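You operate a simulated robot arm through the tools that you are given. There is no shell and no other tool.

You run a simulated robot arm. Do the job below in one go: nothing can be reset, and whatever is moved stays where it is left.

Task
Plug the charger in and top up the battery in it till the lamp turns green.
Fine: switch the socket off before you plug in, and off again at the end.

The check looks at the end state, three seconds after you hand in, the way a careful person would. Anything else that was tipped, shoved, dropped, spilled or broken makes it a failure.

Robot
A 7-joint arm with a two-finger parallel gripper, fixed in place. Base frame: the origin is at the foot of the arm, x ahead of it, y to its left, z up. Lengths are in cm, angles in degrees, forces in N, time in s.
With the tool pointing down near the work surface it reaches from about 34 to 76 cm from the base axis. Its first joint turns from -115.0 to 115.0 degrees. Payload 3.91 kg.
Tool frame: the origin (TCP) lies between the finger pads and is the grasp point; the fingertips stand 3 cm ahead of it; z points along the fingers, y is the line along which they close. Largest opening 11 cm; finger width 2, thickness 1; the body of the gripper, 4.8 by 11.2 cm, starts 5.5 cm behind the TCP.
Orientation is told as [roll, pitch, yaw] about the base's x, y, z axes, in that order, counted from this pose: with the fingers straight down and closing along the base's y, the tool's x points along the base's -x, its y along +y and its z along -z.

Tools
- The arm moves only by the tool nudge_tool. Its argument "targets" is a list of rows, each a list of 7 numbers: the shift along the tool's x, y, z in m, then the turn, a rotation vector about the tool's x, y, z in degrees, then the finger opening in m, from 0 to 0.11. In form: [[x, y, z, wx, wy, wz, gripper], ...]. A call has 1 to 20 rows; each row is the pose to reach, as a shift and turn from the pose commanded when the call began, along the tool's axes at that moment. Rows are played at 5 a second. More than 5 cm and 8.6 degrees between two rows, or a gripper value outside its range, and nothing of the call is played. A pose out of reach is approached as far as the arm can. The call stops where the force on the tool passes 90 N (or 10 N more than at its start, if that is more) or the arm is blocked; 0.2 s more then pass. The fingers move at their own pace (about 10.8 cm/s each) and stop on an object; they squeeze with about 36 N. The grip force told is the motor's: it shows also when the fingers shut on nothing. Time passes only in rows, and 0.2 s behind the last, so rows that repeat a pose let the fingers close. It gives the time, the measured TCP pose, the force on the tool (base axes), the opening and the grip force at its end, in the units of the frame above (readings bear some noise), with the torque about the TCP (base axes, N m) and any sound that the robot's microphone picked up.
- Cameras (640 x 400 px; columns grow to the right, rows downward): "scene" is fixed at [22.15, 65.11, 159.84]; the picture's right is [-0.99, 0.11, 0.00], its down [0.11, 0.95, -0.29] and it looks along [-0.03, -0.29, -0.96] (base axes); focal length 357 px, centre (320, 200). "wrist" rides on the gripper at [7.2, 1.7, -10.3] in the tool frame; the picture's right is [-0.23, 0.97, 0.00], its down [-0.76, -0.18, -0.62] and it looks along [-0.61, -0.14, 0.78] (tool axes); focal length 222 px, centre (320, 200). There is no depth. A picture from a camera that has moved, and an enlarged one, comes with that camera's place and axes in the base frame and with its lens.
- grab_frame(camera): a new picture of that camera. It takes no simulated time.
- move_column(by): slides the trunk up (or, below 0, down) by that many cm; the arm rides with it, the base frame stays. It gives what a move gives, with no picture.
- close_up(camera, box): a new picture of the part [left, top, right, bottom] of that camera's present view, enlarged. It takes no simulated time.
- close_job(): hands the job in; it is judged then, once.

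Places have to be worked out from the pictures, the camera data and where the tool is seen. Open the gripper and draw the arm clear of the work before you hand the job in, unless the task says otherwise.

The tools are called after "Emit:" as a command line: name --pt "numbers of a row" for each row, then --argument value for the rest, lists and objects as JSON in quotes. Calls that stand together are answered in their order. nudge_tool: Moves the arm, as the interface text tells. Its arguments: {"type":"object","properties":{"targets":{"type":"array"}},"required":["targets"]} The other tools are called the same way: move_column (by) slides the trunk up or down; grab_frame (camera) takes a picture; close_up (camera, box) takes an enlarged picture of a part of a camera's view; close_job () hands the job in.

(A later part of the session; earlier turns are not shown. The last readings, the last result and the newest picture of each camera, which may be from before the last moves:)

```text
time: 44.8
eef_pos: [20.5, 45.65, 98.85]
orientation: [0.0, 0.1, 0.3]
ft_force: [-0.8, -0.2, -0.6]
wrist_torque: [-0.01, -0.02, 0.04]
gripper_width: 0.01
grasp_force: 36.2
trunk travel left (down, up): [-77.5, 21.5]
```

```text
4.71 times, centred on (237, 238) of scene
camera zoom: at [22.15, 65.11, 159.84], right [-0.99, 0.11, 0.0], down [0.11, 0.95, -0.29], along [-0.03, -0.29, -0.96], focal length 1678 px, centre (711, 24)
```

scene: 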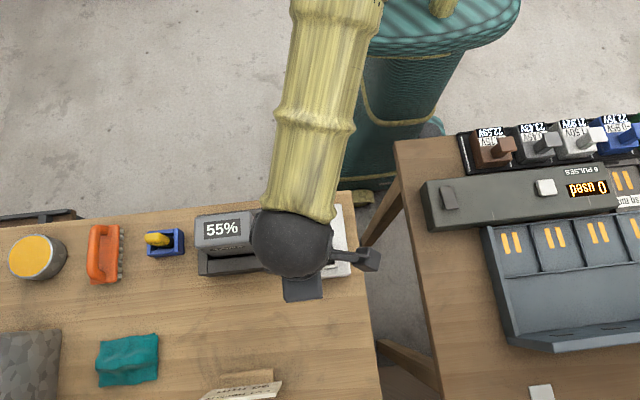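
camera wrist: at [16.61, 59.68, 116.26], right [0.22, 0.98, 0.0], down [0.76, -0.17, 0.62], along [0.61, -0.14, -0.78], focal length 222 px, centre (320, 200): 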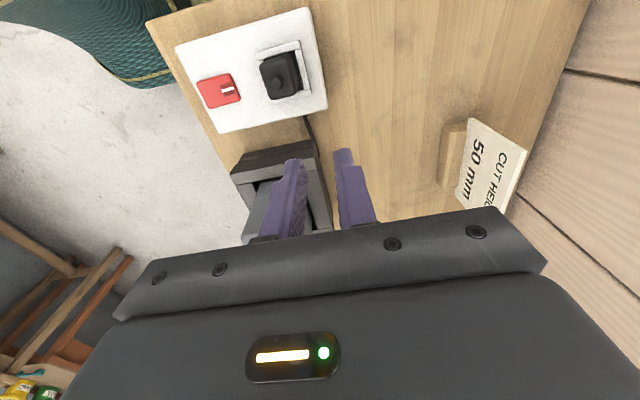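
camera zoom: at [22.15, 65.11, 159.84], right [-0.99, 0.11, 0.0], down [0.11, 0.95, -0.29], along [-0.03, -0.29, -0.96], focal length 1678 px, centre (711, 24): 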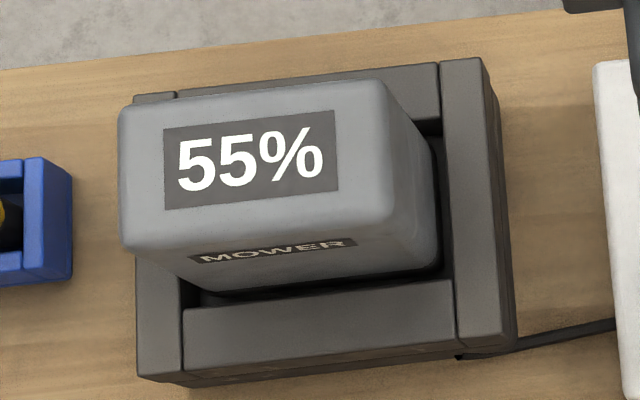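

The socket is now off. I'll return to the plug with fingers open, and grip it again to inspect its underside.

Emit:
nudge_tool --pt "0 0.01 -0.03 0 0 0 0.03" --pt "0 0.05 -0.03 0 0 0 0.065" --pt "0 0.093 -0.03 0 0 0 0.065" --pt "0 0.093 0.0 0 0 0 0.065" --pt "0 0.093 0.0 0 0 0 0.065"

Emit:
close_up --camera "wrist" --box '[240, 70, 400, 170]'

Emit:
close_up --camera "scene" --box '[185, 195, 289, 280]'

```text
time: 46.0
eef_pos: [20.04, 54.85, 98.44]
orientation: [0.0, 0.1, 0.3]
ft_force: [-0.5, 0.4, 0.5]
wrist_torque: [-0.01, -0.02, -0.03]
gripper_width: 6.51
grasp_force: 0.1
trunk travel left (down, up): [-77.5, 21.5]
```

```text
4.00 times, centred on (320, 120) of wrist
camera zoom: at [12.99, 56.44, 108.86], right [0.22, 0.98, 0.0], down [0.76, -0.17, 0.62], along [0.61, -0.14, -0.78], focal length 888 px, centre (320, 520)
```

zoom: 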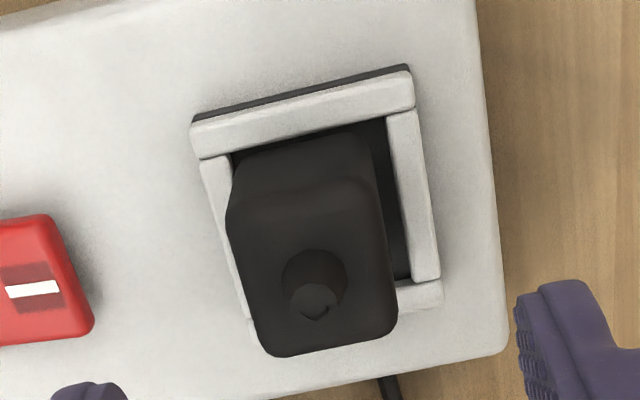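

```text
4.71 times, centred on (237, 238) of scene
camera zoom: at [22.15, 65.11, 159.84], right [-0.99, 0.11, 0.0], down [0.11, 0.95, -0.29], along [-0.03, -0.29, -0.96], focal length 1678 px, centre (711, 24)
```

zoom: 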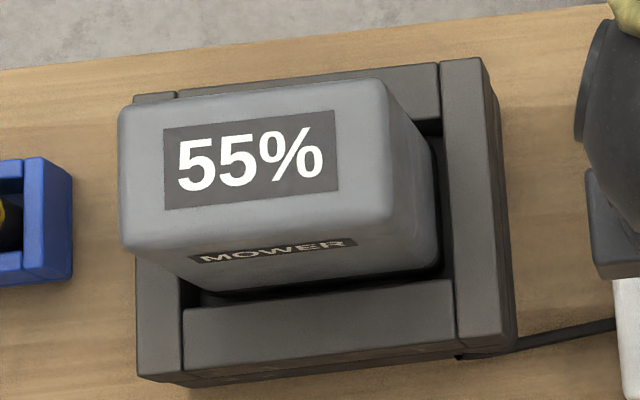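

The plug sits in the frame, maybe 2 mm toward -y. I'll descend around it, grip it, and lift it out for an inspection of its underside.

Emit:
nudge_tool --pt "-0.002 0.0005 0.02 0 0 0 0.065" --pt "-0.002 0.0005 0.045 0 0 0 0.065" --pt "-0.002 0.0005 0.0575 0 0 0 0.065" --pt "-0.002 0.0005 0.0575 0 0 0 0.03" --pt "-0.002 0.0005 0.0575 0 0 0 0.02" --pt "-0.002 0.0005 0.0575 0 0 0 0.02" --pt "-0.002 0.0005 0.0575 0 0 0 0.02"

Emit:
close_up --camera "wrist" --box '[240, 90, 400, 190]'

```text
time: 47.6
eef_pos: [20.46, 55.08, 92.87]
orientation: [0.0, 0.0, 0.3]
ft_force: [-0.7, 1.0, -0.1]
wrist_torque: [-0.06, -0.03, 0.0]
gripper_width: 2.9
grasp_force: 35.0
trunk travel left (down, up): [-77.5, 21.5]
```

```text
4.00 times, centred on (320, 140) of wrist
camera zoom: at [13.2, 56.64, 103.19], right [0.22, 0.98, 0.0], down [0.76, -0.17, 0.62], along [0.61, -0.14, -0.78], focal length 888 px, centre (320, 440)
```

zoom: 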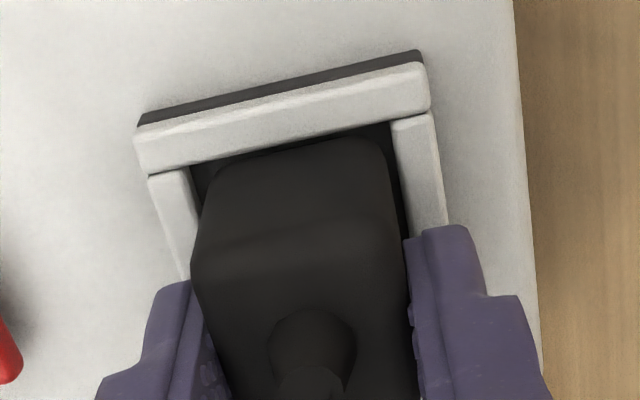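

Plug gripped again. I'll lift it 9 cm, staying near the charger so the cable isn't strained.

Emit:
nudge_tool --pt "0 0 -0.02 0 0 0 0.02" --pt "0 -0.005 -0.06 0 0 0 0.02" --pt "0 -0.02 -0.1 0 0 0 0.02" --pt "0 -0.03 -0.11 0 0 0 0.02"

Emit:
nudge_tool --pt "0 0 0 -8 0 0 0.02" --pt "0 0 0 -16 0 0 0.02" --pt "0 0 0 -24 0 0 0.02" --pt "0 0 0 -32 0 0 0.02" --pt "0 0 0 -40 0 0 0.02" --pt "0 0 0 -48 0 0 0.02"

Emit:
grab_frame --camera "scene"

Emit:
grab_frame --camera "wrist"

```text
time: 48.6
eef_pos: [20.45, 52.28, 104.02]
orientation: [0.0, 0.1, 0.3]
ft_force: [-0.3, -0.4, -1.1]
wrist_torque: [0.01, -0.04, -0.02]
gripper_width: 2.9
grasp_force: 36.4
trunk travel left (down, up): [-77.5, 21.5]
```

```text
time: 50.0
eef_pos: [20.52, 52.03, 104.05]
orientation: [48.1, 0.1, 0.3]
ft_force: [-0.5, -0.4, -1.2]
wrist_torque: [0.0, -0.01, 0.03]
gripper_width: 2.9
grasp_force: 36.2
trunk travel left (down, up): [-77.5, 21.5]
```

```text
taken
```

scene: 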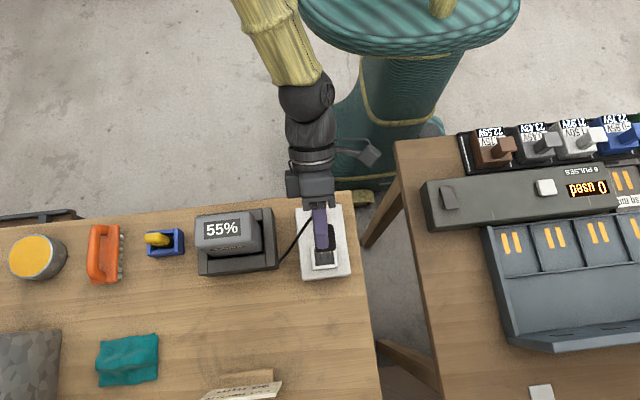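

```text
taken
camera wrist: at [13.34, 45.4, 112.11], right [0.22, 0.65, 0.72], down [0.77, -0.58, 0.28], along [0.6, 0.49, -0.63], focal length 222 px, centre (320, 200)
```

wrist: 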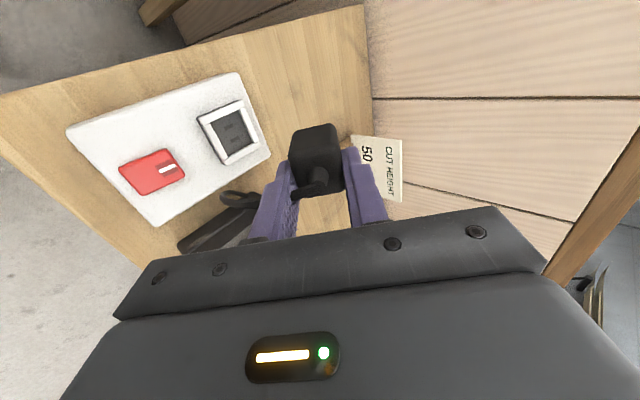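

Tilting works well. The cable attaches to the stub on the plug's top. I'll continue tilting toward horizontal so the scene camera can see the underside.

Emit:
nudge_tool --pt "0 0 0 -8 0 0 0.02" --pt "0 0 0 -16 0 0 0.02" --pt "0 0 0 -24 0 0 0.02" --pt "0 0 0 -32 0 0 0.02" --pt "0 0 0 -40 0 0 0.02" --pt "0 0 0 -48 0 0 0.02"

Emit:
grab_frame --camera "scene"

Emit:
close_up --camera "scene" --box '[280, 200, 376, 260]'

```text
time: 51.4
eef_pos: [20.51, 51.97, 103.86]
orientation: [96.2, 0.0, 0.3]
ft_force: [0.0, -0.6, -1.3]
wrist_torque: [-0.02, 0.0, 0.03]
gripper_width: 2.89
grasp_force: 36.3
trunk travel left (down, up): [-77.5, 21.5]
```

```text
taken
```

scene: 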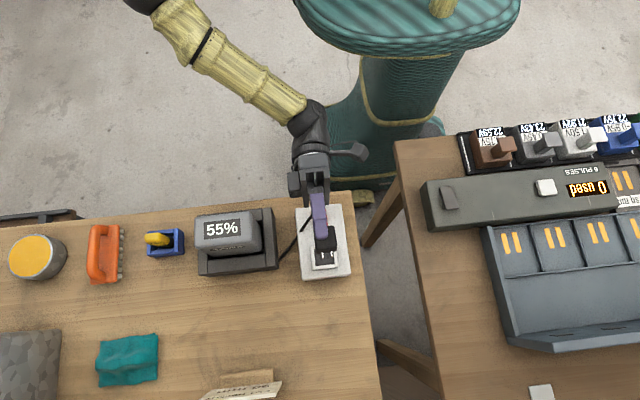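

```text
6.67 times, centred on (328, 230) of scene
camera zoom: at [22.15, 65.11, 159.84], right [-0.99, 0.11, 0.0], down [0.11, 0.95, -0.29], along [-0.03, -0.29, -0.96], focal length 2377 px, centre (267, 0)
```

zoom: 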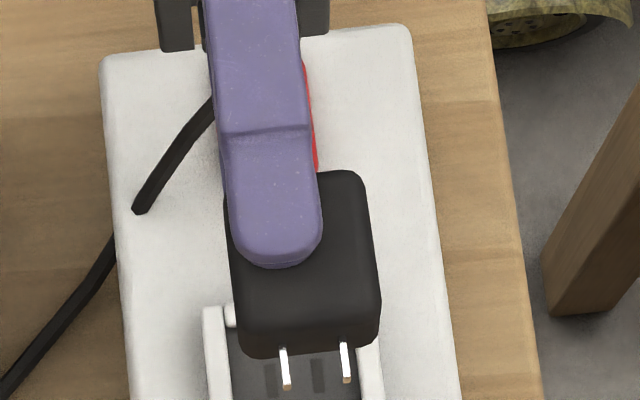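

Excellent: the underside shows two metal pins spaced along x, the same as the slots, so the orientation is right. I'll zoom in further to measure the pins and body relative to the fingers.

Emit:
close_up --camera "scene" --box '[308, 220, 348, 260]'

Emit:
grab_frame --camera "wrist"

Emit:
close_up --camera "wrist" --box '[240, 90, 400, 210]'

```text
10.00 times, centred on (328, 240) of scene
camera zoom: at [22.15, 65.11, 159.84], right [-0.99, 0.11, 0.0], down [0.11, 0.95, -0.29], along [-0.03, -0.29, -0.96], focal length 3566 px, centre (240, -200)
```

zoom: 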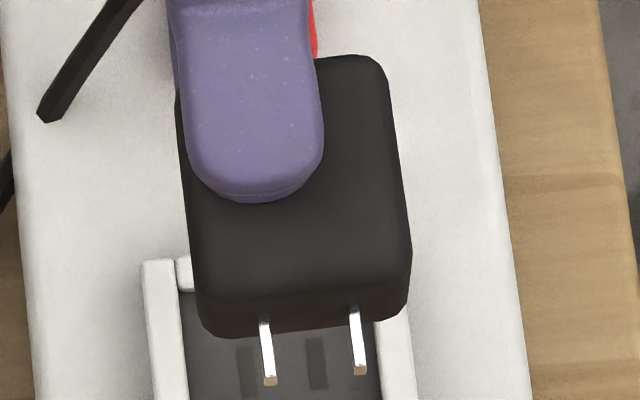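

```text
taken
camera wrist: at [13.33, 41.49, 104.5], right [0.23, -0.1, 0.97], down [0.76, -0.6, -0.24], along [0.6, 0.8, -0.06], focal length 222 px, centre (320, 200)
```

wrist: 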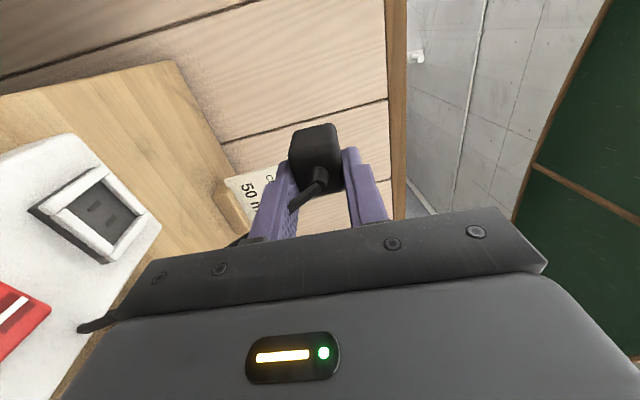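

```text
3.33 times, centred on (320, 150) of wrist
camera zoom: at [13.33, 41.49, 104.5], right [0.23, -0.1, 0.97], down [0.76, -0.6, -0.24], along [0.6, 0.8, -0.06], focal length 740 px, centre (320, 367)
```

zoom: 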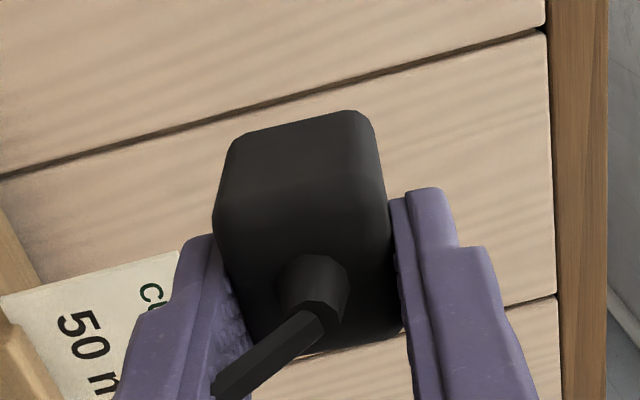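

I now know: pins are ~1.0 cm long, spaced 1.4 cm along x, and the plug's centre is about 0.6 cm toward -x from the TCP, so earlier the pins were standing on the recess floor beside the slots. I'll rotate the tool back to vertical.

Emit:
nudge_tool --pt "0 0 0 8 0 0 0.02" --pt "0 0 0 16 0 0 0.02" --pt "0 0 0 24 0 0 0.02" --pt "0 0 0 32 0 0 0.02" --pt "0 0 0 40 0 0 0.02" --pt "0 0 0 48 0 0 0.02" --pt "0 0 0 56 0 0 0.02" --pt "0 0 0 64 0 0 0.02" --pt "0 0 0 72 0 0 0.02" --pt "0 0 0 80 0 0 0.02" --pt "0 0 0 88 0 0 0.02" --pt "0 0 0 96.1 0 0 0.02" --pt "0 0 0 96.1 0 0 0.02"

```text
time: 54.2
eef_pos: [20.51, 52.17, 103.95]
orientation: [-0.2, 0.0, 0.2]
ft_force: [-0.5, -0.3, -0.9]
wrist_torque: [-0.01, 0.0, -0.03]
gripper_width: 2.91
grasp_force: 36.3
trunk travel left (down, up): [-77.5, 21.5]
```

Vertical again. I'll move to hover beside the socket at about (20.9, 60.5, 98) so that the empty recess and slots are visible next to the plug.

Emit:
nudge_tool --pt "-0.002 0.04 0.0 0 0 0 0.02" --pt "-0.004 0.083 0.01 0 0 0 0.02" --pt "-0.004 0.083 0.04 0 0 0 0.02" --pt "-0.004 0.083 0.06 0 0 0 0.02" --pt "-0.004 0.083 0.06 0 0 0 0.02"

Emit:
grab_frame --camera "wrist"

Emit:
close_up --camera "wrist" --box '[180, 100, 340, 200]'

```text
time: 55.4
eef_pos: [20.77, 60.42, 97.93]
orientation: [-0.1, 0.0, 0.3]
ft_force: [-0.9, 0.7, -1.4]
wrist_torque: [0.0, -0.01, -0.01]
gripper_width: 2.92
grasp_force: 36.0
trunk travel left (down, up): [-77.5, 21.5]
```

```text
taken
camera wrist: at [13.64, 61.99, 108.21], right [0.22, 0.98, 0.0], down [0.76, -0.17, 0.62], along [0.61, -0.14, -0.78], focal length 222 px, centre (320, 200)
```

wrist: 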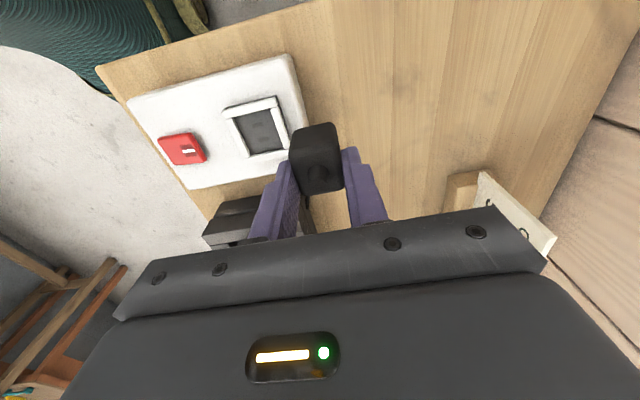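

```text
4.00 times, centred on (260, 150) of wrist
camera zoom: at [13.64, 61.99, 108.21], right [0.22, 0.98, 0.0], down [0.76, -0.17, 0.62], along [0.61, -0.14, -0.78], focal length 888 px, centre (560, 400)
```

zoom: 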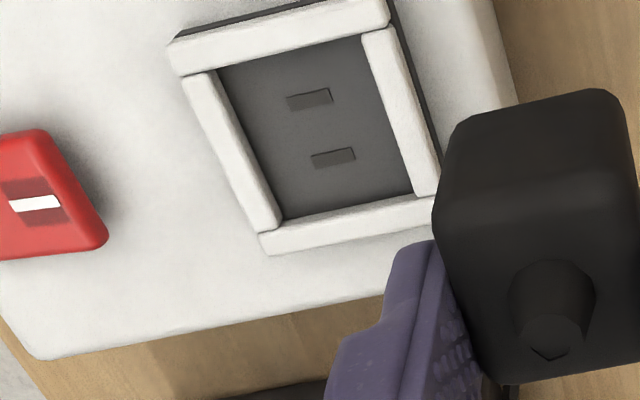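

From this clear view, combined with an earlier one, the slots are at about x 19.3 and 20.7, y 55.0, floor z ≈ 88.6 (spacing 1.4 cm, matching the pins), and recess centre ≈ (20.03, 54.98). With the plug centre ~0.53 cm to -x of the TCP, the TCP target is (20.56, 54.98); I'll move there at this height and check.

Emit:
nudge_tool --pt "0.001 -0.02 0.0 0 0 0 0.02" --pt "0.0033 -0.0535 0.0 0 0 0 0.02" --pt "0.0033 -0.0535 0.02 0 0 0 0.02" --pt "0.0033 -0.0535 0.028 0 0 0 0.02" --pt "0.0033 -0.0535 0.028 0 0 0 0.02"

Emit:
close_up --camera "wrist" --box '[240, 90, 400, 190]'

```text
time: 56.6
eef_pos: [20.48, 54.96, 95.12]
orientation: [-0.1, -0.1, 0.2]
ft_force: [-0.9, 0.3, -0.5]
wrist_torque: [0.01, -0.04, -0.03]
gripper_width: 2.89
grasp_force: 36.2
trunk travel left (down, up): [-77.5, 21.5]
```

```text
4.00 times, centred on (320, 140) of wrist
camera zoom: at [13.23, 56.62, 105.32], right [0.22, 0.98, 0.0], down [0.76, -0.17, 0.62], along [0.61, -0.14, -0.78], focal length 888 px, centre (320, 440)
```

zoom: 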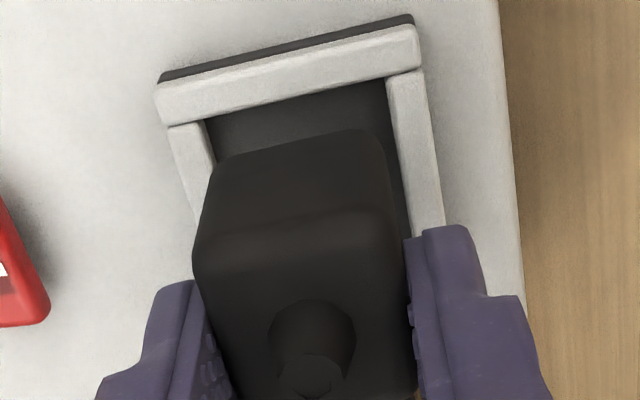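

Position is about (20.45, 54.96). I'll add +1 mm in x and lower gradually toward the earlier seating height, checking force.

Emit:
nudge_tool --pt "-0.001 0.0 0.004 0 0 0 0.02" --pt "-0.001 0.0 0.008 0 0 0 0.02" --pt "-0.001 0.0 0.011 0 0 0 0.02" --pt "-0.001 0.0 0.013 0 0 0 0.02" --pt "-0.001 0.0 0.013 0 0 0 0.02"

Emit:
close_up --camera "wrist" --box '[240, 90, 400, 190]'

```text
time: 57.8
eef_pos: [20.56, 54.98, 93.91]
orientation: [0.0, 0.1, 0.3]
ft_force: [-0.6, -0.2, -0.6]
wrist_torque: [0.03, -0.01, 0.03]
gripper_width: 2.91
grasp_force: 36.0
trunk travel left (down, up): [-77.5, 21.5]
```

```text
4.00 times, centred on (320, 140) of wrist
camera zoom: at [13.33, 56.54, 104.15], right [0.22, 0.98, 0.0], down [0.76, -0.17, 0.62], along [0.61, -0.14, -0.78], focal length 888 px, centre (320, 440)
```

zoom: 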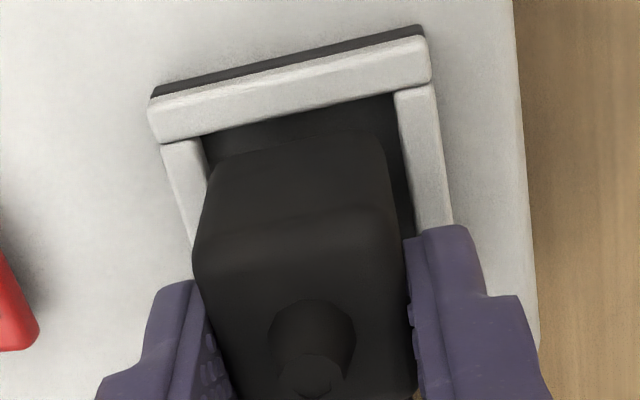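

Plug and recess agree within ~1 mm. I'll apply +0.5 mm x, +0.8 mm y and continue lowering in 2 mm steps.

Emit:
nudge_tool --pt "-0.0005 0.0008 0.002 0 0 0 0.02" --pt "-0.0005 0.0008 0.004 0 0 0 0.02" --pt "-0.0005 0.0008 0.006 0 0 0 0.02" --pt "-0.0005 0.0008 0.006 0 0 0 0.02"

```text
time: 58.8
eef_pos: [20.65, 55.0, 93.25]
orientation: [-0.1, 0.0, 0.4]
ft_force: [0.5, 0.7, -0.5]
wrist_torque: [-0.02, 0.03, -0.01]
gripper_width: 2.89
grasp_force: 36.0
trunk travel left (down, up): [-77.5, 21.5]
```

No force yet. I'll continue lowering 2 mm at a time.

Emit:
nudge_tool --pt "0 0 0.002 0 0 0 0.02" --pt "0 0 0.004 0 0 0 0.02" --pt "0 0 0.004 0 0 0 0.02"

Emit:
close_up --camera "wrist" --box '[240, 90, 400, 190]'

```text
time: 59.6
eef_pos: [20.49, 54.87, 93.22]
orientation: [0.4, -0.1, 0.2]
ft_force: [-4.3, -1.7, 30.2]
wrist_torque: [-0.31, 0.4, -0.02]
gripper_width: 2.91
grasp_force: 36.5
trunk travel left (down, up): [-77.5, 21.5]
heard: snap
```

```text
4.00 times, centred on (320, 140) of wrist
camera zoom: at [13.29, 56.52, 103.48], right [0.22, 0.98, 0.0], down [0.76, -0.18, 0.62], along [0.61, -0.13, -0.78], focal length 888 px, centre (320, 440)
```

zoom: 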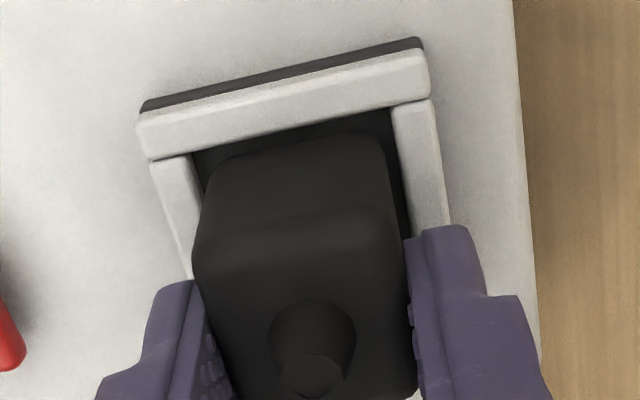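

A "snap" was heard — the plug has latched into the socket. I'll unload, open the fingers, and rise.

Emit:
nudge_tool --pt "0 0 0 0 0 0 0.05" --pt "0 0 0 0 0 0 0.06" --pt "0 0 0 0 0 0 0.06" --pt "0 0 -0.02 0 0 0 0.06" --pt "0 0 -0.06 0 0 0 0.06"

Emit:
close_up --camera "wrist" --box '[240, 70, 400, 170]'

```text
time: 60.8
eef_pos: [20.74, 55.05, 99.06]
orientation: [-0.1, 0.1, 0.4]
ft_force: [0.3, 0.5, 0.3]
wrist_torque: [0.02, -0.04, 0.01]
gripper_width: 6.01
grasp_force: 0.1
trunk travel left (down, up): [-77.5, 21.5]
```

```text
4.00 times, centred on (320, 120) of wrist
camera zoom: at [13.5, 56.67, 109.38], right [0.22, 0.98, 0.0], down [0.76, -0.17, 0.62], along [0.61, -0.14, -0.78], focal length 888 px, centre (320, 520)
```

zoom: 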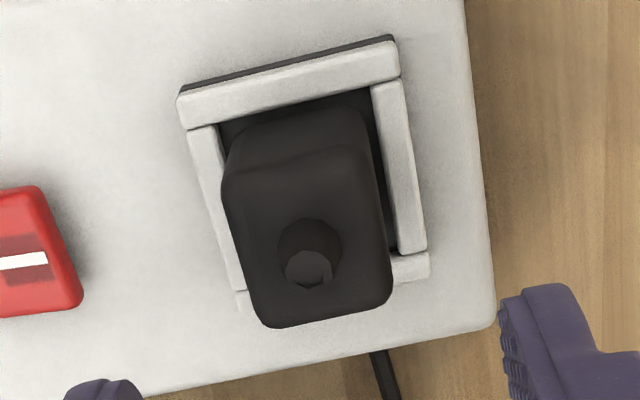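

The plug looks properly seated. Now I'll close the fingers and go over the "I" (+y) end of the rocker to switch the socket on.

Emit:
nudge_tool --pt "0.001 0 -0.01 0 0 0 0.02" --pt "0.002 -0.03 -0.01 0 0 0 0" --pt "0.003 -0.0635 -0.01 0 0 0 0" --pt "0.003 -0.0635 0.03 0 0 0 0" --pt "0.003 -0.0635 0.06 0 0 0 0" --pt "0.003 -0.0635 0.06 0 0 0 0"

Emit:
close_up --camera "wrist" --box '[240, 80, 440, 205]'

```text
time: 62.2
eef_pos: [20.43, 48.68, 92.89]
orientation: [-0.1, 0.1, 0.3]
ft_force: [0.8, 0.9, 0.8]
wrist_torque: [0.04, 0.04, -0.01]
gripper_width: 0.0
grasp_force: 35.9
trunk travel left (down, up): [-77.5, 21.5]
```

```text
3.20 times, centred on (340, 142) of wrist
camera zoom: at [13.17, 50.31, 103.1], right [0.22, 0.98, 0.0], down [0.76, -0.17, 0.62], along [0.61, -0.14, -0.78], focal length 711 px, centre (256, 384)
```

zoom: 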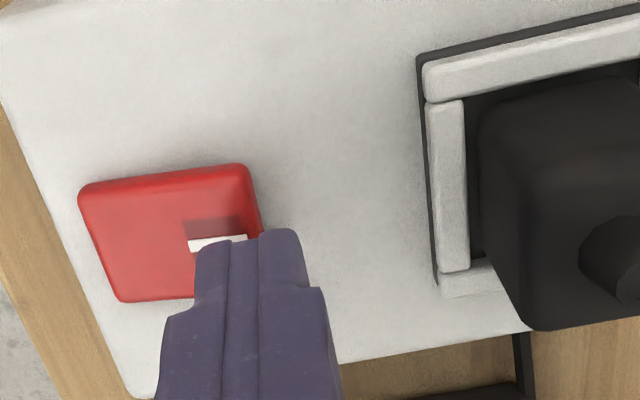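

Well placed over the outer "I" end (same spot that worked before). I'll press down in steps.

Emit:
nudge_tool --pt "0 0 0.006 0 0 0 0" --pt "0 0 0.01 0 0 0 0" --pt "0 0 0.013 0 0 0 0" --pt "0 0 0.0145 0 0 0 0"

Emit:
nudge_tool --pt "0 0 -0.01 0 0 0 0" --pt "0 0 -0.045 0 0 0 0" --pt "0 0 -0.06 0 0 0 0"

Emit:
close_up --camera "wrist" --box '[240, 60, 440, 185]'

Emit:
close_up --camera "scene" --box '[185, 195, 289, 280]'

```text
time: 63.2
eef_pos: [20.43, 48.73, 91.74]
orientation: [0.2, -0.2, 0.4]
ft_force: [0.0, -1.2, 28.3]
wrist_torque: [-0.29, -0.02, -0.02]
gripper_width: 0.0
grasp_force: 35.9
trunk travel left (down, up): [-77.5, 21.5]
```

```text
time: 64.0
eef_pos: [20.27, 48.77, 97.41]
orientation: [-0.1, 0.1, 0.3]
ft_force: [-0.3, -0.1, 0.6]
wrist_torque: [0.05, 0.01, 0.02]
gripper_width: 0.01
grasp_force: 35.9
trunk travel left (down, up): [-77.5, 21.5]
```

```text
3.20 times, centred on (340, 122) of wrist
camera zoom: at [13.02, 50.36, 107.66], right [0.22, 0.97, 0.0], down [0.76, -0.17, 0.62], along [0.61, -0.14, -0.78], focal length 711 px, centre (256, 448)
```

zoom: 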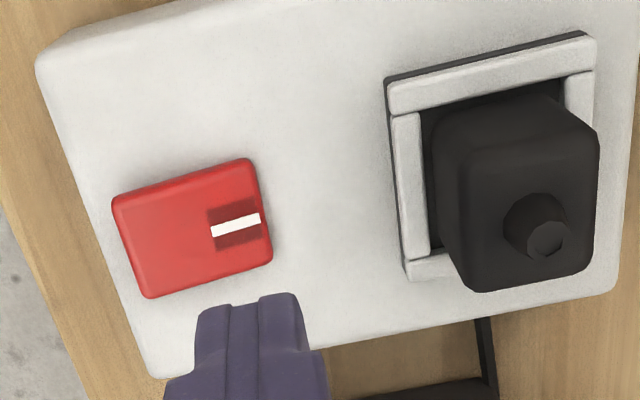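

```text
4.71 times, centred on (237, 238) of scene
camera zoom: at [22.15, 65.11, 159.84], right [-0.99, 0.11, 0.0], down [0.11, 0.95, -0.29], along [-0.03, -0.29, -0.96], focal length 1678 px, centre (711, 24)
```

zoom: 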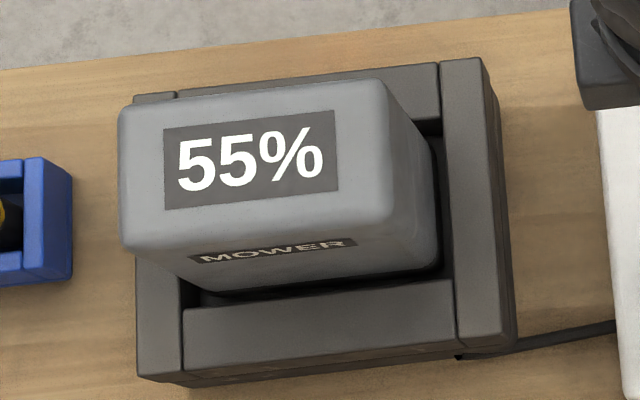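

The rocker is on again. I'll retract to the clear pose, let a few seconds pass, and check the display.

Emit:
nudge_tool --pt "0.02 -0.005 -0.02 0 0 0 0" --pt "0.06 -0.01 -0.04 0 0 0 0" --pt "0.1 -0.01 -0.05 0 0 0 0" --pt "0.13 -0.01 -0.05 0 0 0 0" --pt "0.13 -0.01 -0.05 0 0 0 0" --pt "0.13 -0.01 -0.05 0 0 0 0" --pt "0.13 -0.01 -0.05 0 0 0 0" --pt "0.13 -0.01 -0.05 0 0 0 0" --pt "0.13 -0.01 -0.05 0 0 0 0" --pt "0.13 -0.01 -0.05 0 0 0 0"

Emit:
close_up --camera "scene" --box '[180, 190, 360, 300]'

```text
time: 66.2
eef_pos: [7.39, 47.71, 102.42]
orientation: [-0.1, 0.0, 0.3]
ft_force: [0.3, -0.4, 0.3]
wrist_torque: [0.0, -0.01, -0.02]
gripper_width: 0.0
grasp_force: 35.5
trunk travel left (down, up): [-77.5, 21.5]
```

```text
3.56 times, centred on (270, 245) of scene
camera zoom: at [22.15, 65.11, 159.84], right [-0.99, 0.11, 0.0], down [0.11, 0.95, -0.29], along [-0.03, -0.29, -0.96], focal length 1268 px, centre (498, 40)
```

zoom: 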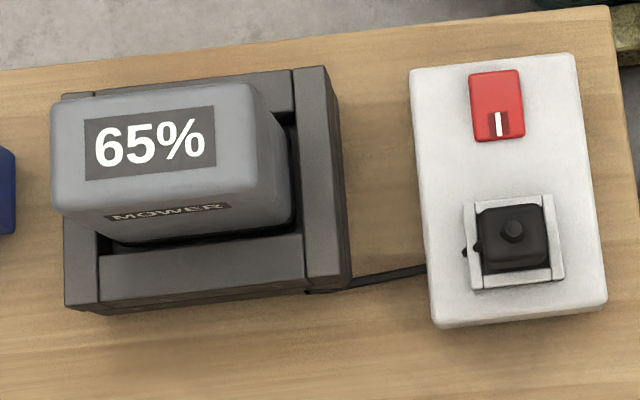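

Charging has started: 65%. I'll pre-position the closed fingers above the rocker's -y (off) end while watching the display and looking for the lamp.

Emit:
nudge_tool --pt "-0.04 -0.005 0.0 0 0 0 0" --pt "-0.08 -0.01 0.0 0 0 0 0" --pt "-0.11 -0.015 0.02 0 0 0 0" --pt "-0.13 -0.0205 0.05 0 0 0 0" --pt "-0.13 -0.0205 0.08 0 0 0 0"

Emit:
grab_frame --camera "scene"

Emit:
close_up --camera "scene" --box '[180, 190, 360, 300]'

Emit:
grab_frame --camera "wrist"

```text
time: 67.4
eef_pos: [20.57, 45.95, 94.44]
orientation: [-0.1, -0.1, 0.4]
ft_force: [-0.4, -0.2, 0.9]
wrist_torque: [-0.04, -0.02, -0.01]
gripper_width: 0.0
grasp_force: 36.1
trunk travel left (down, up): [-77.5, 21.5]
```

```text
taken
```

scene: 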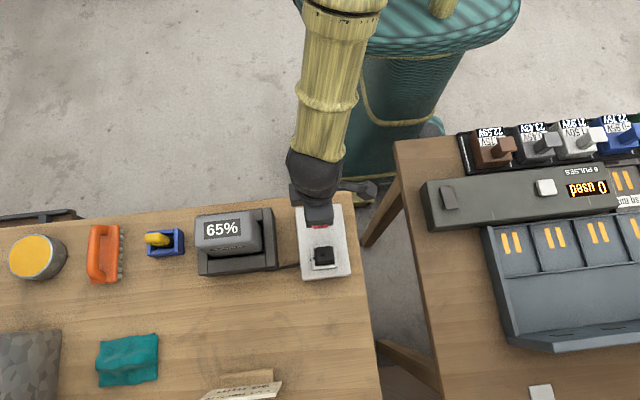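

```text
3.56 times, centred on (270, 245) of scene
camera zoom: at [22.15, 65.11, 159.84], right [-0.99, 0.11, 0.0], down [0.11, 0.95, -0.29], along [-0.03, -0.29, -0.96], focal length 1268 px, centre (498, 40)
```

zoom: 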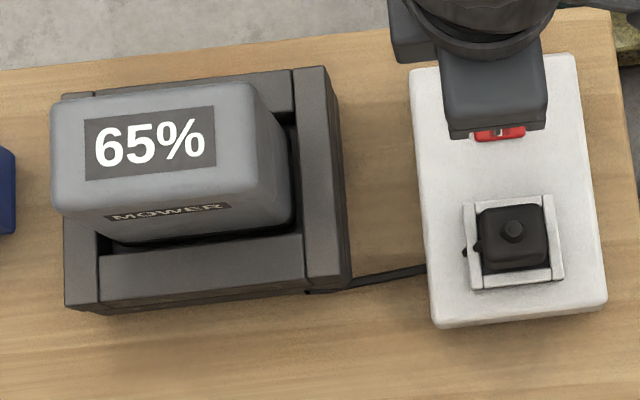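

```text
taken
camera wrist: at [13.24, 47.44, 104.72], right [0.22, 0.98, 0.0], down [0.76, -0.17, 0.62], along [0.61, -0.14, -0.78], focal length 222 px, centre (320, 200)
```

wrist: 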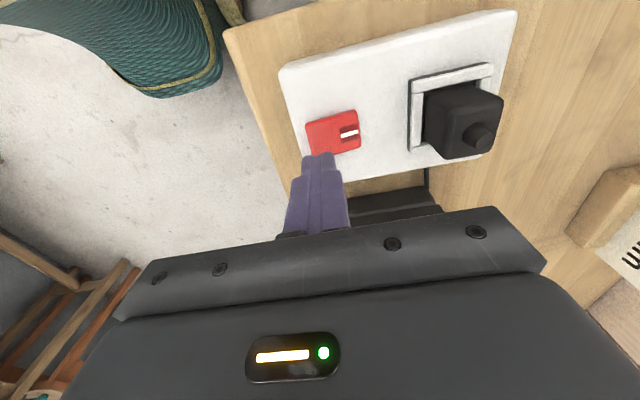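

Display 65%, no lamp visible on the faces toward the scene camera. I'll lower to just above the rocker's off end and wait about a second.

Emit:
nudge_tool --pt "0.002 -0.002 0.012 0 0 0 0" --pt "0.002 -0.002 0.016 0 0 0 0" --pt "0.002 -0.002 0.016 0 0 0 0" --pt "0.002 -0.002 0.016 0 0 0 0"

Emit:
close_up --camera "scene" --box '[180, 190, 360, 300]'

```text
time: 68.4
eef_pos: [20.08, 45.54, 92.76]
orientation: [-0.1, 0.0, 0.3]
ft_force: [-0.2, -0.7, 0.5]
wrist_torque: [-0.01, -0.04, 0.04]
gripper_width: 0.01
grasp_force: 36.5
trunk travel left (down, up): [-77.5, 21.5]
```

```text
3.56 times, centred on (270, 245) of scene
camera zoom: at [22.15, 65.11, 159.84], right [-0.99, 0.11, 0.0], down [0.11, 0.95, -0.29], along [-0.03, -0.29, -0.96], focal length 1268 px, centre (498, 40)
```

zoom: 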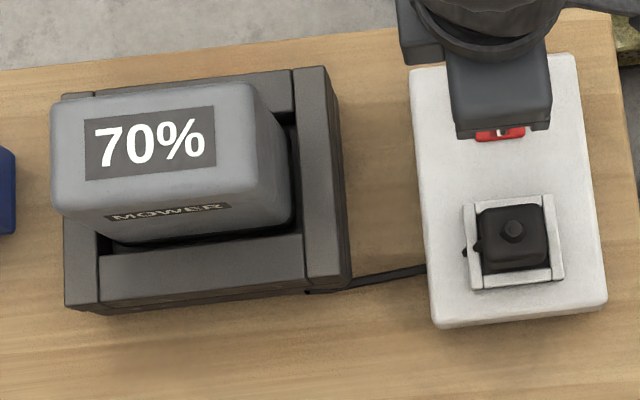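

70% now, rising about 3% per second in 5% steps. I'll wait 3 s and recheck for the lamp.

Emit:
nudge_tool --pt "0 0 0 0 0 0 0" --pt "0 0 0 0 0 0 0" --pt "0 0 0 0 0 0 0" --pt "0 0 0 0 0 0 0" --pt "0 0 0 0 0 0 0" --pt "0 0 0 0 0 0 0" --pt "0 0 0 0 0 0 0" --pt "0 0 0 0 0 0 0" --pt "0 0 0 0 0 0 0" --pt "0 0 0 0 0 0 0" --pt "0 0 0 0 0 0 0" --pt "0 0 0 0 0 0 0" --pt "0 0 0 0 0 0 0" --pt "0 0 0 0 0 0 0"

Emit:
close_up --camera "scene" --box '[180, 190, 360, 300]'

```text
time: 71.4
eef_pos: [20.11, 45.53, 92.84]
orientation: [-0.1, 0.0, 0.3]
ft_force: [-0.5, -0.1, -0.1]
wrist_torque: [0.0, -0.02, 0.0]
gripper_width: 0.0
grasp_force: 36.1
trunk travel left (down, up): [-77.5, 21.5]
```

```text
3.56 times, centred on (270, 245) of scene
camera zoom: at [22.15, 65.11, 159.84], right [-0.99, 0.11, 0.0], down [0.11, 0.95, -0.29], along [-0.03, -0.29, -0.96], focal length 1268 px, centre (498, 40)
```

zoom: 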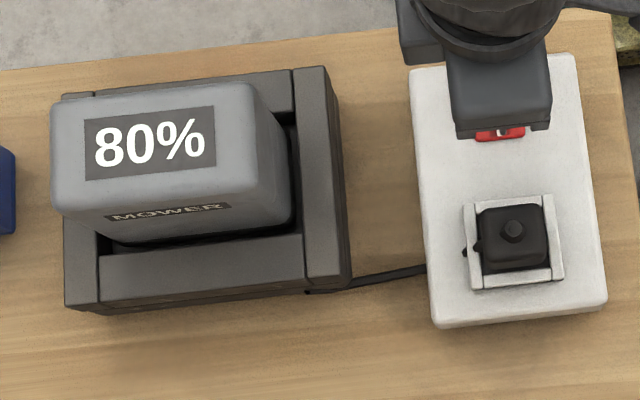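

80%. I'll wait about 2.5 s more and recheck.

Emit:
nudge_tool --pt "0 0 0 0 0 0 0" --pt "0 0 0 0 0 0 0" --pt "0 0 0 0 0 0 0" --pt "0 0 0 0 0 0 0" --pt "0 0 0 0 0 0 0" --pt "0 0 0 0 0 0 0" --pt "0 0 0 0 0 0 0" --pt "0 0 0 0 0 0 0" --pt "0 0 0 0 0 0 0" --pt "0 0 0 0 0 0 0" --pt "0 0 0 0 0 0 0"

Emit:
grab_frame --camera "scene"

Emit:
close_up --camera "scene" --box '[180, 190, 360, 300]'

```text
time: 73.8
eef_pos: [20.19, 45.49, 92.83]
orientation: [-0.1, 0.0, 0.3]
ft_force: [0.1, 0.3, 0.0]
wrist_torque: [-0.01, 0.01, 0.0]
gripper_width: 0.0
grasp_force: 35.6
trunk travel left (down, up): [-77.5, 21.5]
```

```text
taken
```

scene: 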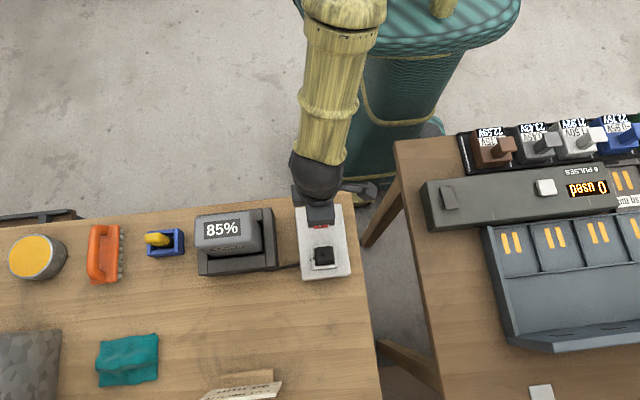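

```text
3.56 times, centred on (270, 245) of scene
camera zoom: at [22.15, 65.11, 159.84], right [-0.99, 0.11, 0.0], down [0.11, 0.95, -0.29], along [-0.03, -0.29, -0.96], focal length 1268 px, centre (498, 40)
```

zoom: 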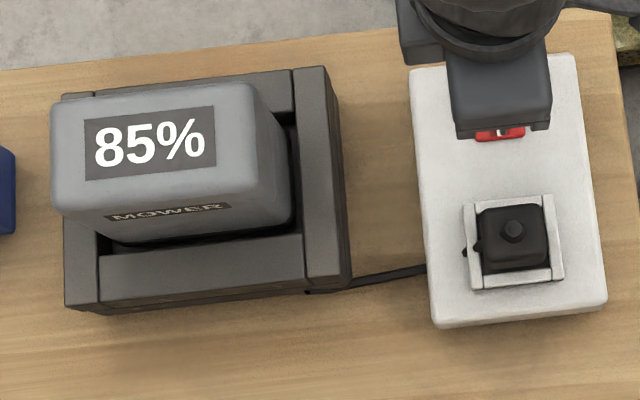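

85%. I'll continue in short waits, checking for a green lamp each time.

Emit:
nudge_tool --pt "0 0 0 0 0 0 0" --pt "0 0 0 0 0 0 0" --pt "0 0 0 0 0 0 0" --pt "0 0 0 0 0 0 0" --pt "0 0 0 0 0 0 0" --pt "0 0 0 0 0 0 0" --pt "0 0 0 0 0 0 0" --pt "0 0 0 0 0 0 0" --pt "0 0 0 0 0 0 0"

Emit:
close_up --camera "scene" --box '[180, 190, 360, 300]'

```text
time: 75.8
eef_pos: [20.09, 45.57, 92.66]
orientation: [-0.1, 0.0, 0.2]
ft_force: [0.5, -0.2, 0.6]
wrist_torque: [-0.01, -0.03, -0.02]
gripper_width: 0.03
grasp_force: 35.4
trunk travel left (down, up): [-77.5, 21.5]
```

```text
3.56 times, centred on (270, 245) of scene
camera zoom: at [22.15, 65.11, 159.84], right [-0.99, 0.11, 0.0], down [0.11, 0.95, -0.29], along [-0.03, -0.29, -0.96], focal length 1268 px, centre (498, 40)
```

zoom: 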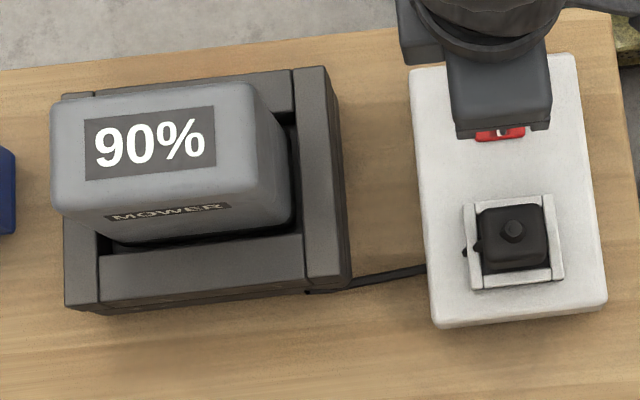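

90%. Another short wait and check.

Emit:
nudge_tool --pt "0 0 0 0 0 0 0" --pt "0 0 0 0 0 0 0" --pt "0 0 0 0 0 0 0" --pt "0 0 0 0 0 0 0" --pt "0 0 0 0 0 0 0" --pt "0 0 0 0 0 0 0" --pt "0 0 0 0 0 0 0" --pt "0 0 0 0 0 0 0"

Emit:
close_up --camera "scene" --box '[180, 190, 360, 300]'

```text
time: 77.6
eef_pos: [20.17, 45.46, 92.81]
orientation: [-0.1, 0.0, 0.2]
ft_force: [0.1, -0.2, 0.4]
wrist_torque: [-0.02, -0.02, -0.01]
gripper_width: 0.02
grasp_force: 35.2
trunk travel left (down, up): [-77.5, 21.5]
```

```text
3.56 times, centred on (270, 245) of scene
camera zoom: at [22.15, 65.11, 159.84], right [-0.99, 0.11, 0.0], down [0.11, 0.95, -0.29], along [-0.03, -0.29, -0.96], focal length 1268 px, centre (498, 40)
```

zoom: 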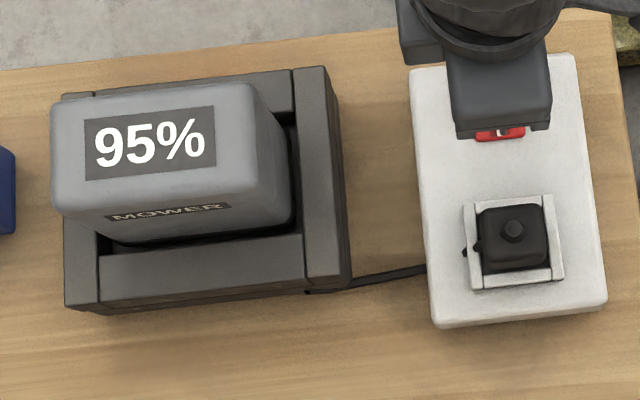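

95%. One more short wait and check.

Emit:
nudge_tool --pt "0 0 0 0 0 0 0" --pt "0 0 0 0 0 0 0" --pt "0 0 0 0 0 0 0" --pt "0 0 0 0 0 0 0" --pt "0 0 0 0 0 0 0" --pt "0 0 0 0 0 0 0" --pt "0 0 0 0 0 0 0"

Emit:
close_up --camera "scene" --box '[180, 190, 360, 300]'

Emit:
grab_frame --camera "wrist"

```text
time: 79.2
eef_pos: [20.11, 45.46, 92.81]
orientation: [-0.1, 0.0, 0.4]
ft_force: [0.9, -0.2, -0.9]
wrist_torque: [-0.01, -0.01, -0.03]
gripper_width: 0.0
grasp_force: 35.6
trunk travel left (down, up): [-77.5, 21.5]
```

```text
3.56 times, centred on (270, 245) of scene
camera zoom: at [22.15, 65.11, 159.84], right [-0.99, 0.11, 0.0], down [0.11, 0.95, -0.29], along [-0.03, -0.29, -0.96], focal length 1268 px, centre (498, 40)
```

zoom: 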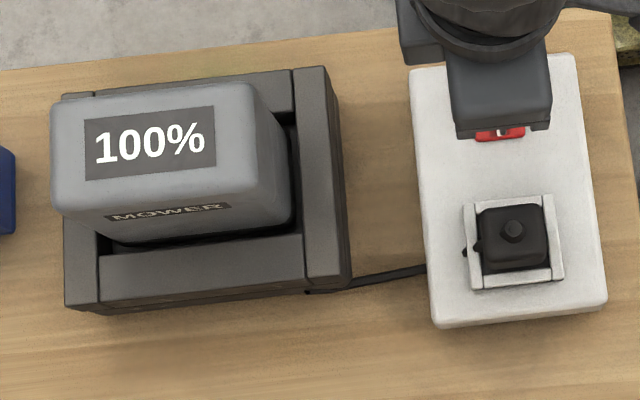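

```text
taken
camera wrist: at [12.92, 47.11, 103.14], right [0.22, 0.98, 0.0], down [0.76, -0.17, 0.62], along [0.61, -0.14, -0.78], focal length 222 px, centre (320, 200)
```

wrist: 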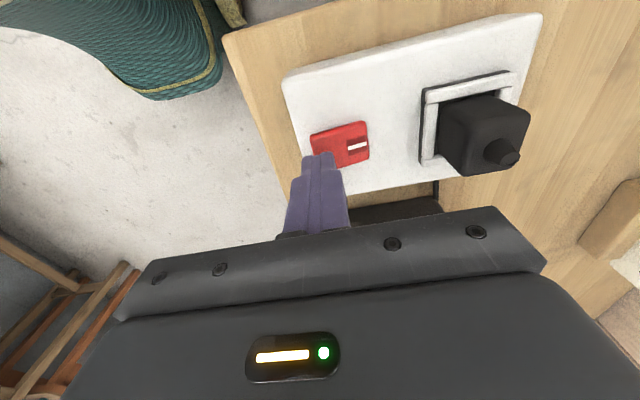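

The display reads 100%, and I think there's a faint green tint on the table behind the charger (-y side). I'll zoom there to confirm the lamp.

Emit:
close_up --camera "scene" --box '[190, 190, 290, 235]'

Emit:
close_up --camera "scene" --box '[215, 200, 263, 220]'

```text
6.40 times, centred on (240, 212) of scene
camera zoom: at [22.15, 65.11, 159.84], right [-0.99, 0.11, 0.0], down [0.11, 0.95, -0.29], along [-0.03, -0.29, -0.96], focal length 2282 px, centre (832, 120)
```

zoom: 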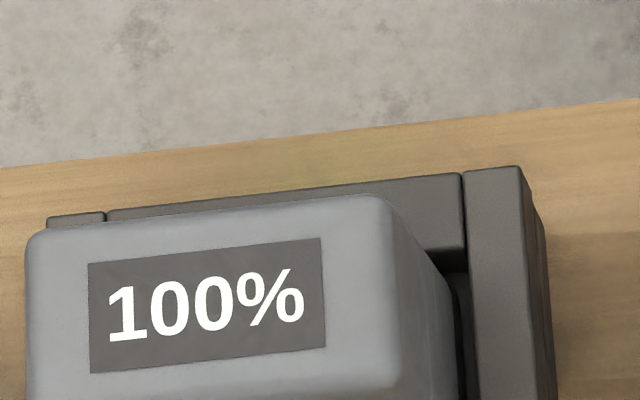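

```text
13.33 times, centred on (239, 210) of scene
camera zoom: at [22.15, 65.11, 159.84], right [-0.99, 0.11, 0.0], down [0.11, 0.95, -0.29], along [-0.03, -0.29, -0.96], focal length 4754 px, centre (1400, 67)
```

zoom: 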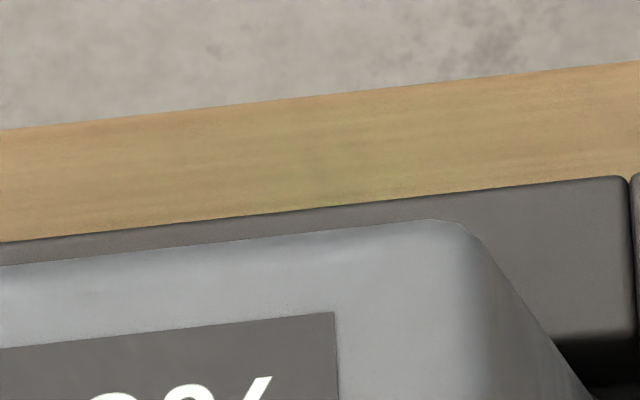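

There's a clear green glow on the table behind the charger, so its lamp (on the -y side) has turned green at 100%. Now I'll press the rocker's -y end to switch off.

Emit:
nudge_tool --pt "-0.001 0.001 0.004 0 0 0 0" --pt "-0.001 0.001 0.008 0 0 0 0" --pt "-0.001 0.001 0.011 0 0 0 0" --pt "-0.001 0.001 0.014 0 0 0 0" --pt "-0.001 0.001 0.015 0 0 0 0"

Emit:
nudge_tool --pt "0 0 -0.01 0 0 0 0" --pt "0 0 -0.04 0 0 0 0" --pt "0 0 -0.07 0 0 0 0"

Emit:
close_up --camera "wrist" --box '[240, 60, 440, 185]'

Emit:
close_up --camera "scene" --box '[215, 200, 263, 220]'

```text
time: 80.4
eef_pos: [20.16, 45.43, 91.7]
orientation: [0.3, -0.2, 0.3]
ft_force: [0.4, -11.2, 48.7]
wrist_torque: [0.14, -0.01, 0.0]
gripper_width: 0.0
grasp_force: 36.0
trunk travel left (down, up): [-77.5, 21.5]
```

```text
time: 81.2
eef_pos: [20.29, 45.55, 98.28]
orientation: [-0.2, 0.1, 0.5]
ft_force: [0.0, -0.7, 0.2]
wrist_torque: [0.01, 0.01, -0.01]
gripper_width: 0.0
grasp_force: 36.5
trunk travel left (down, up): [-77.5, 21.5]
```

```text
3.20 times, centred on (340, 122) of wrist
camera zoom: at [13.05, 47.12, 108.56], right [0.22, 0.98, 0.0], down [0.76, -0.17, 0.62], along [0.61, -0.14, -0.78], focal length 711 px, centre (256, 448)
```

zoom: 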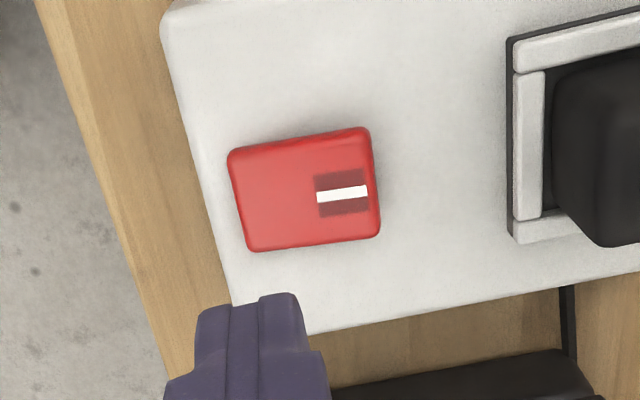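

```text
13.33 times, centred on (239, 210) of scene
camera zoom: at [22.15, 65.11, 159.84], right [-0.99, 0.11, 0.0], down [0.11, 0.95, -0.29], along [-0.03, -0.29, -0.96], focal length 4754 px, centre (1400, 67)
```

zoom: 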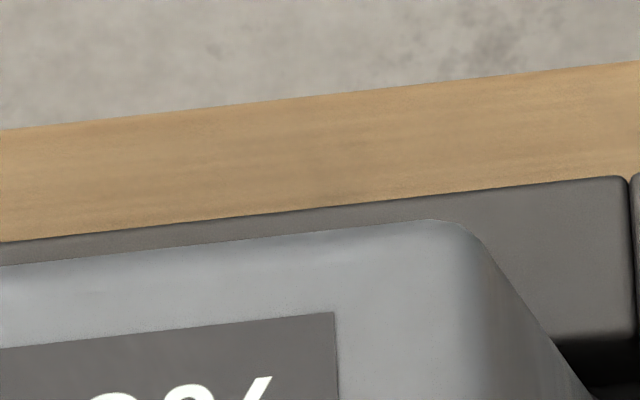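

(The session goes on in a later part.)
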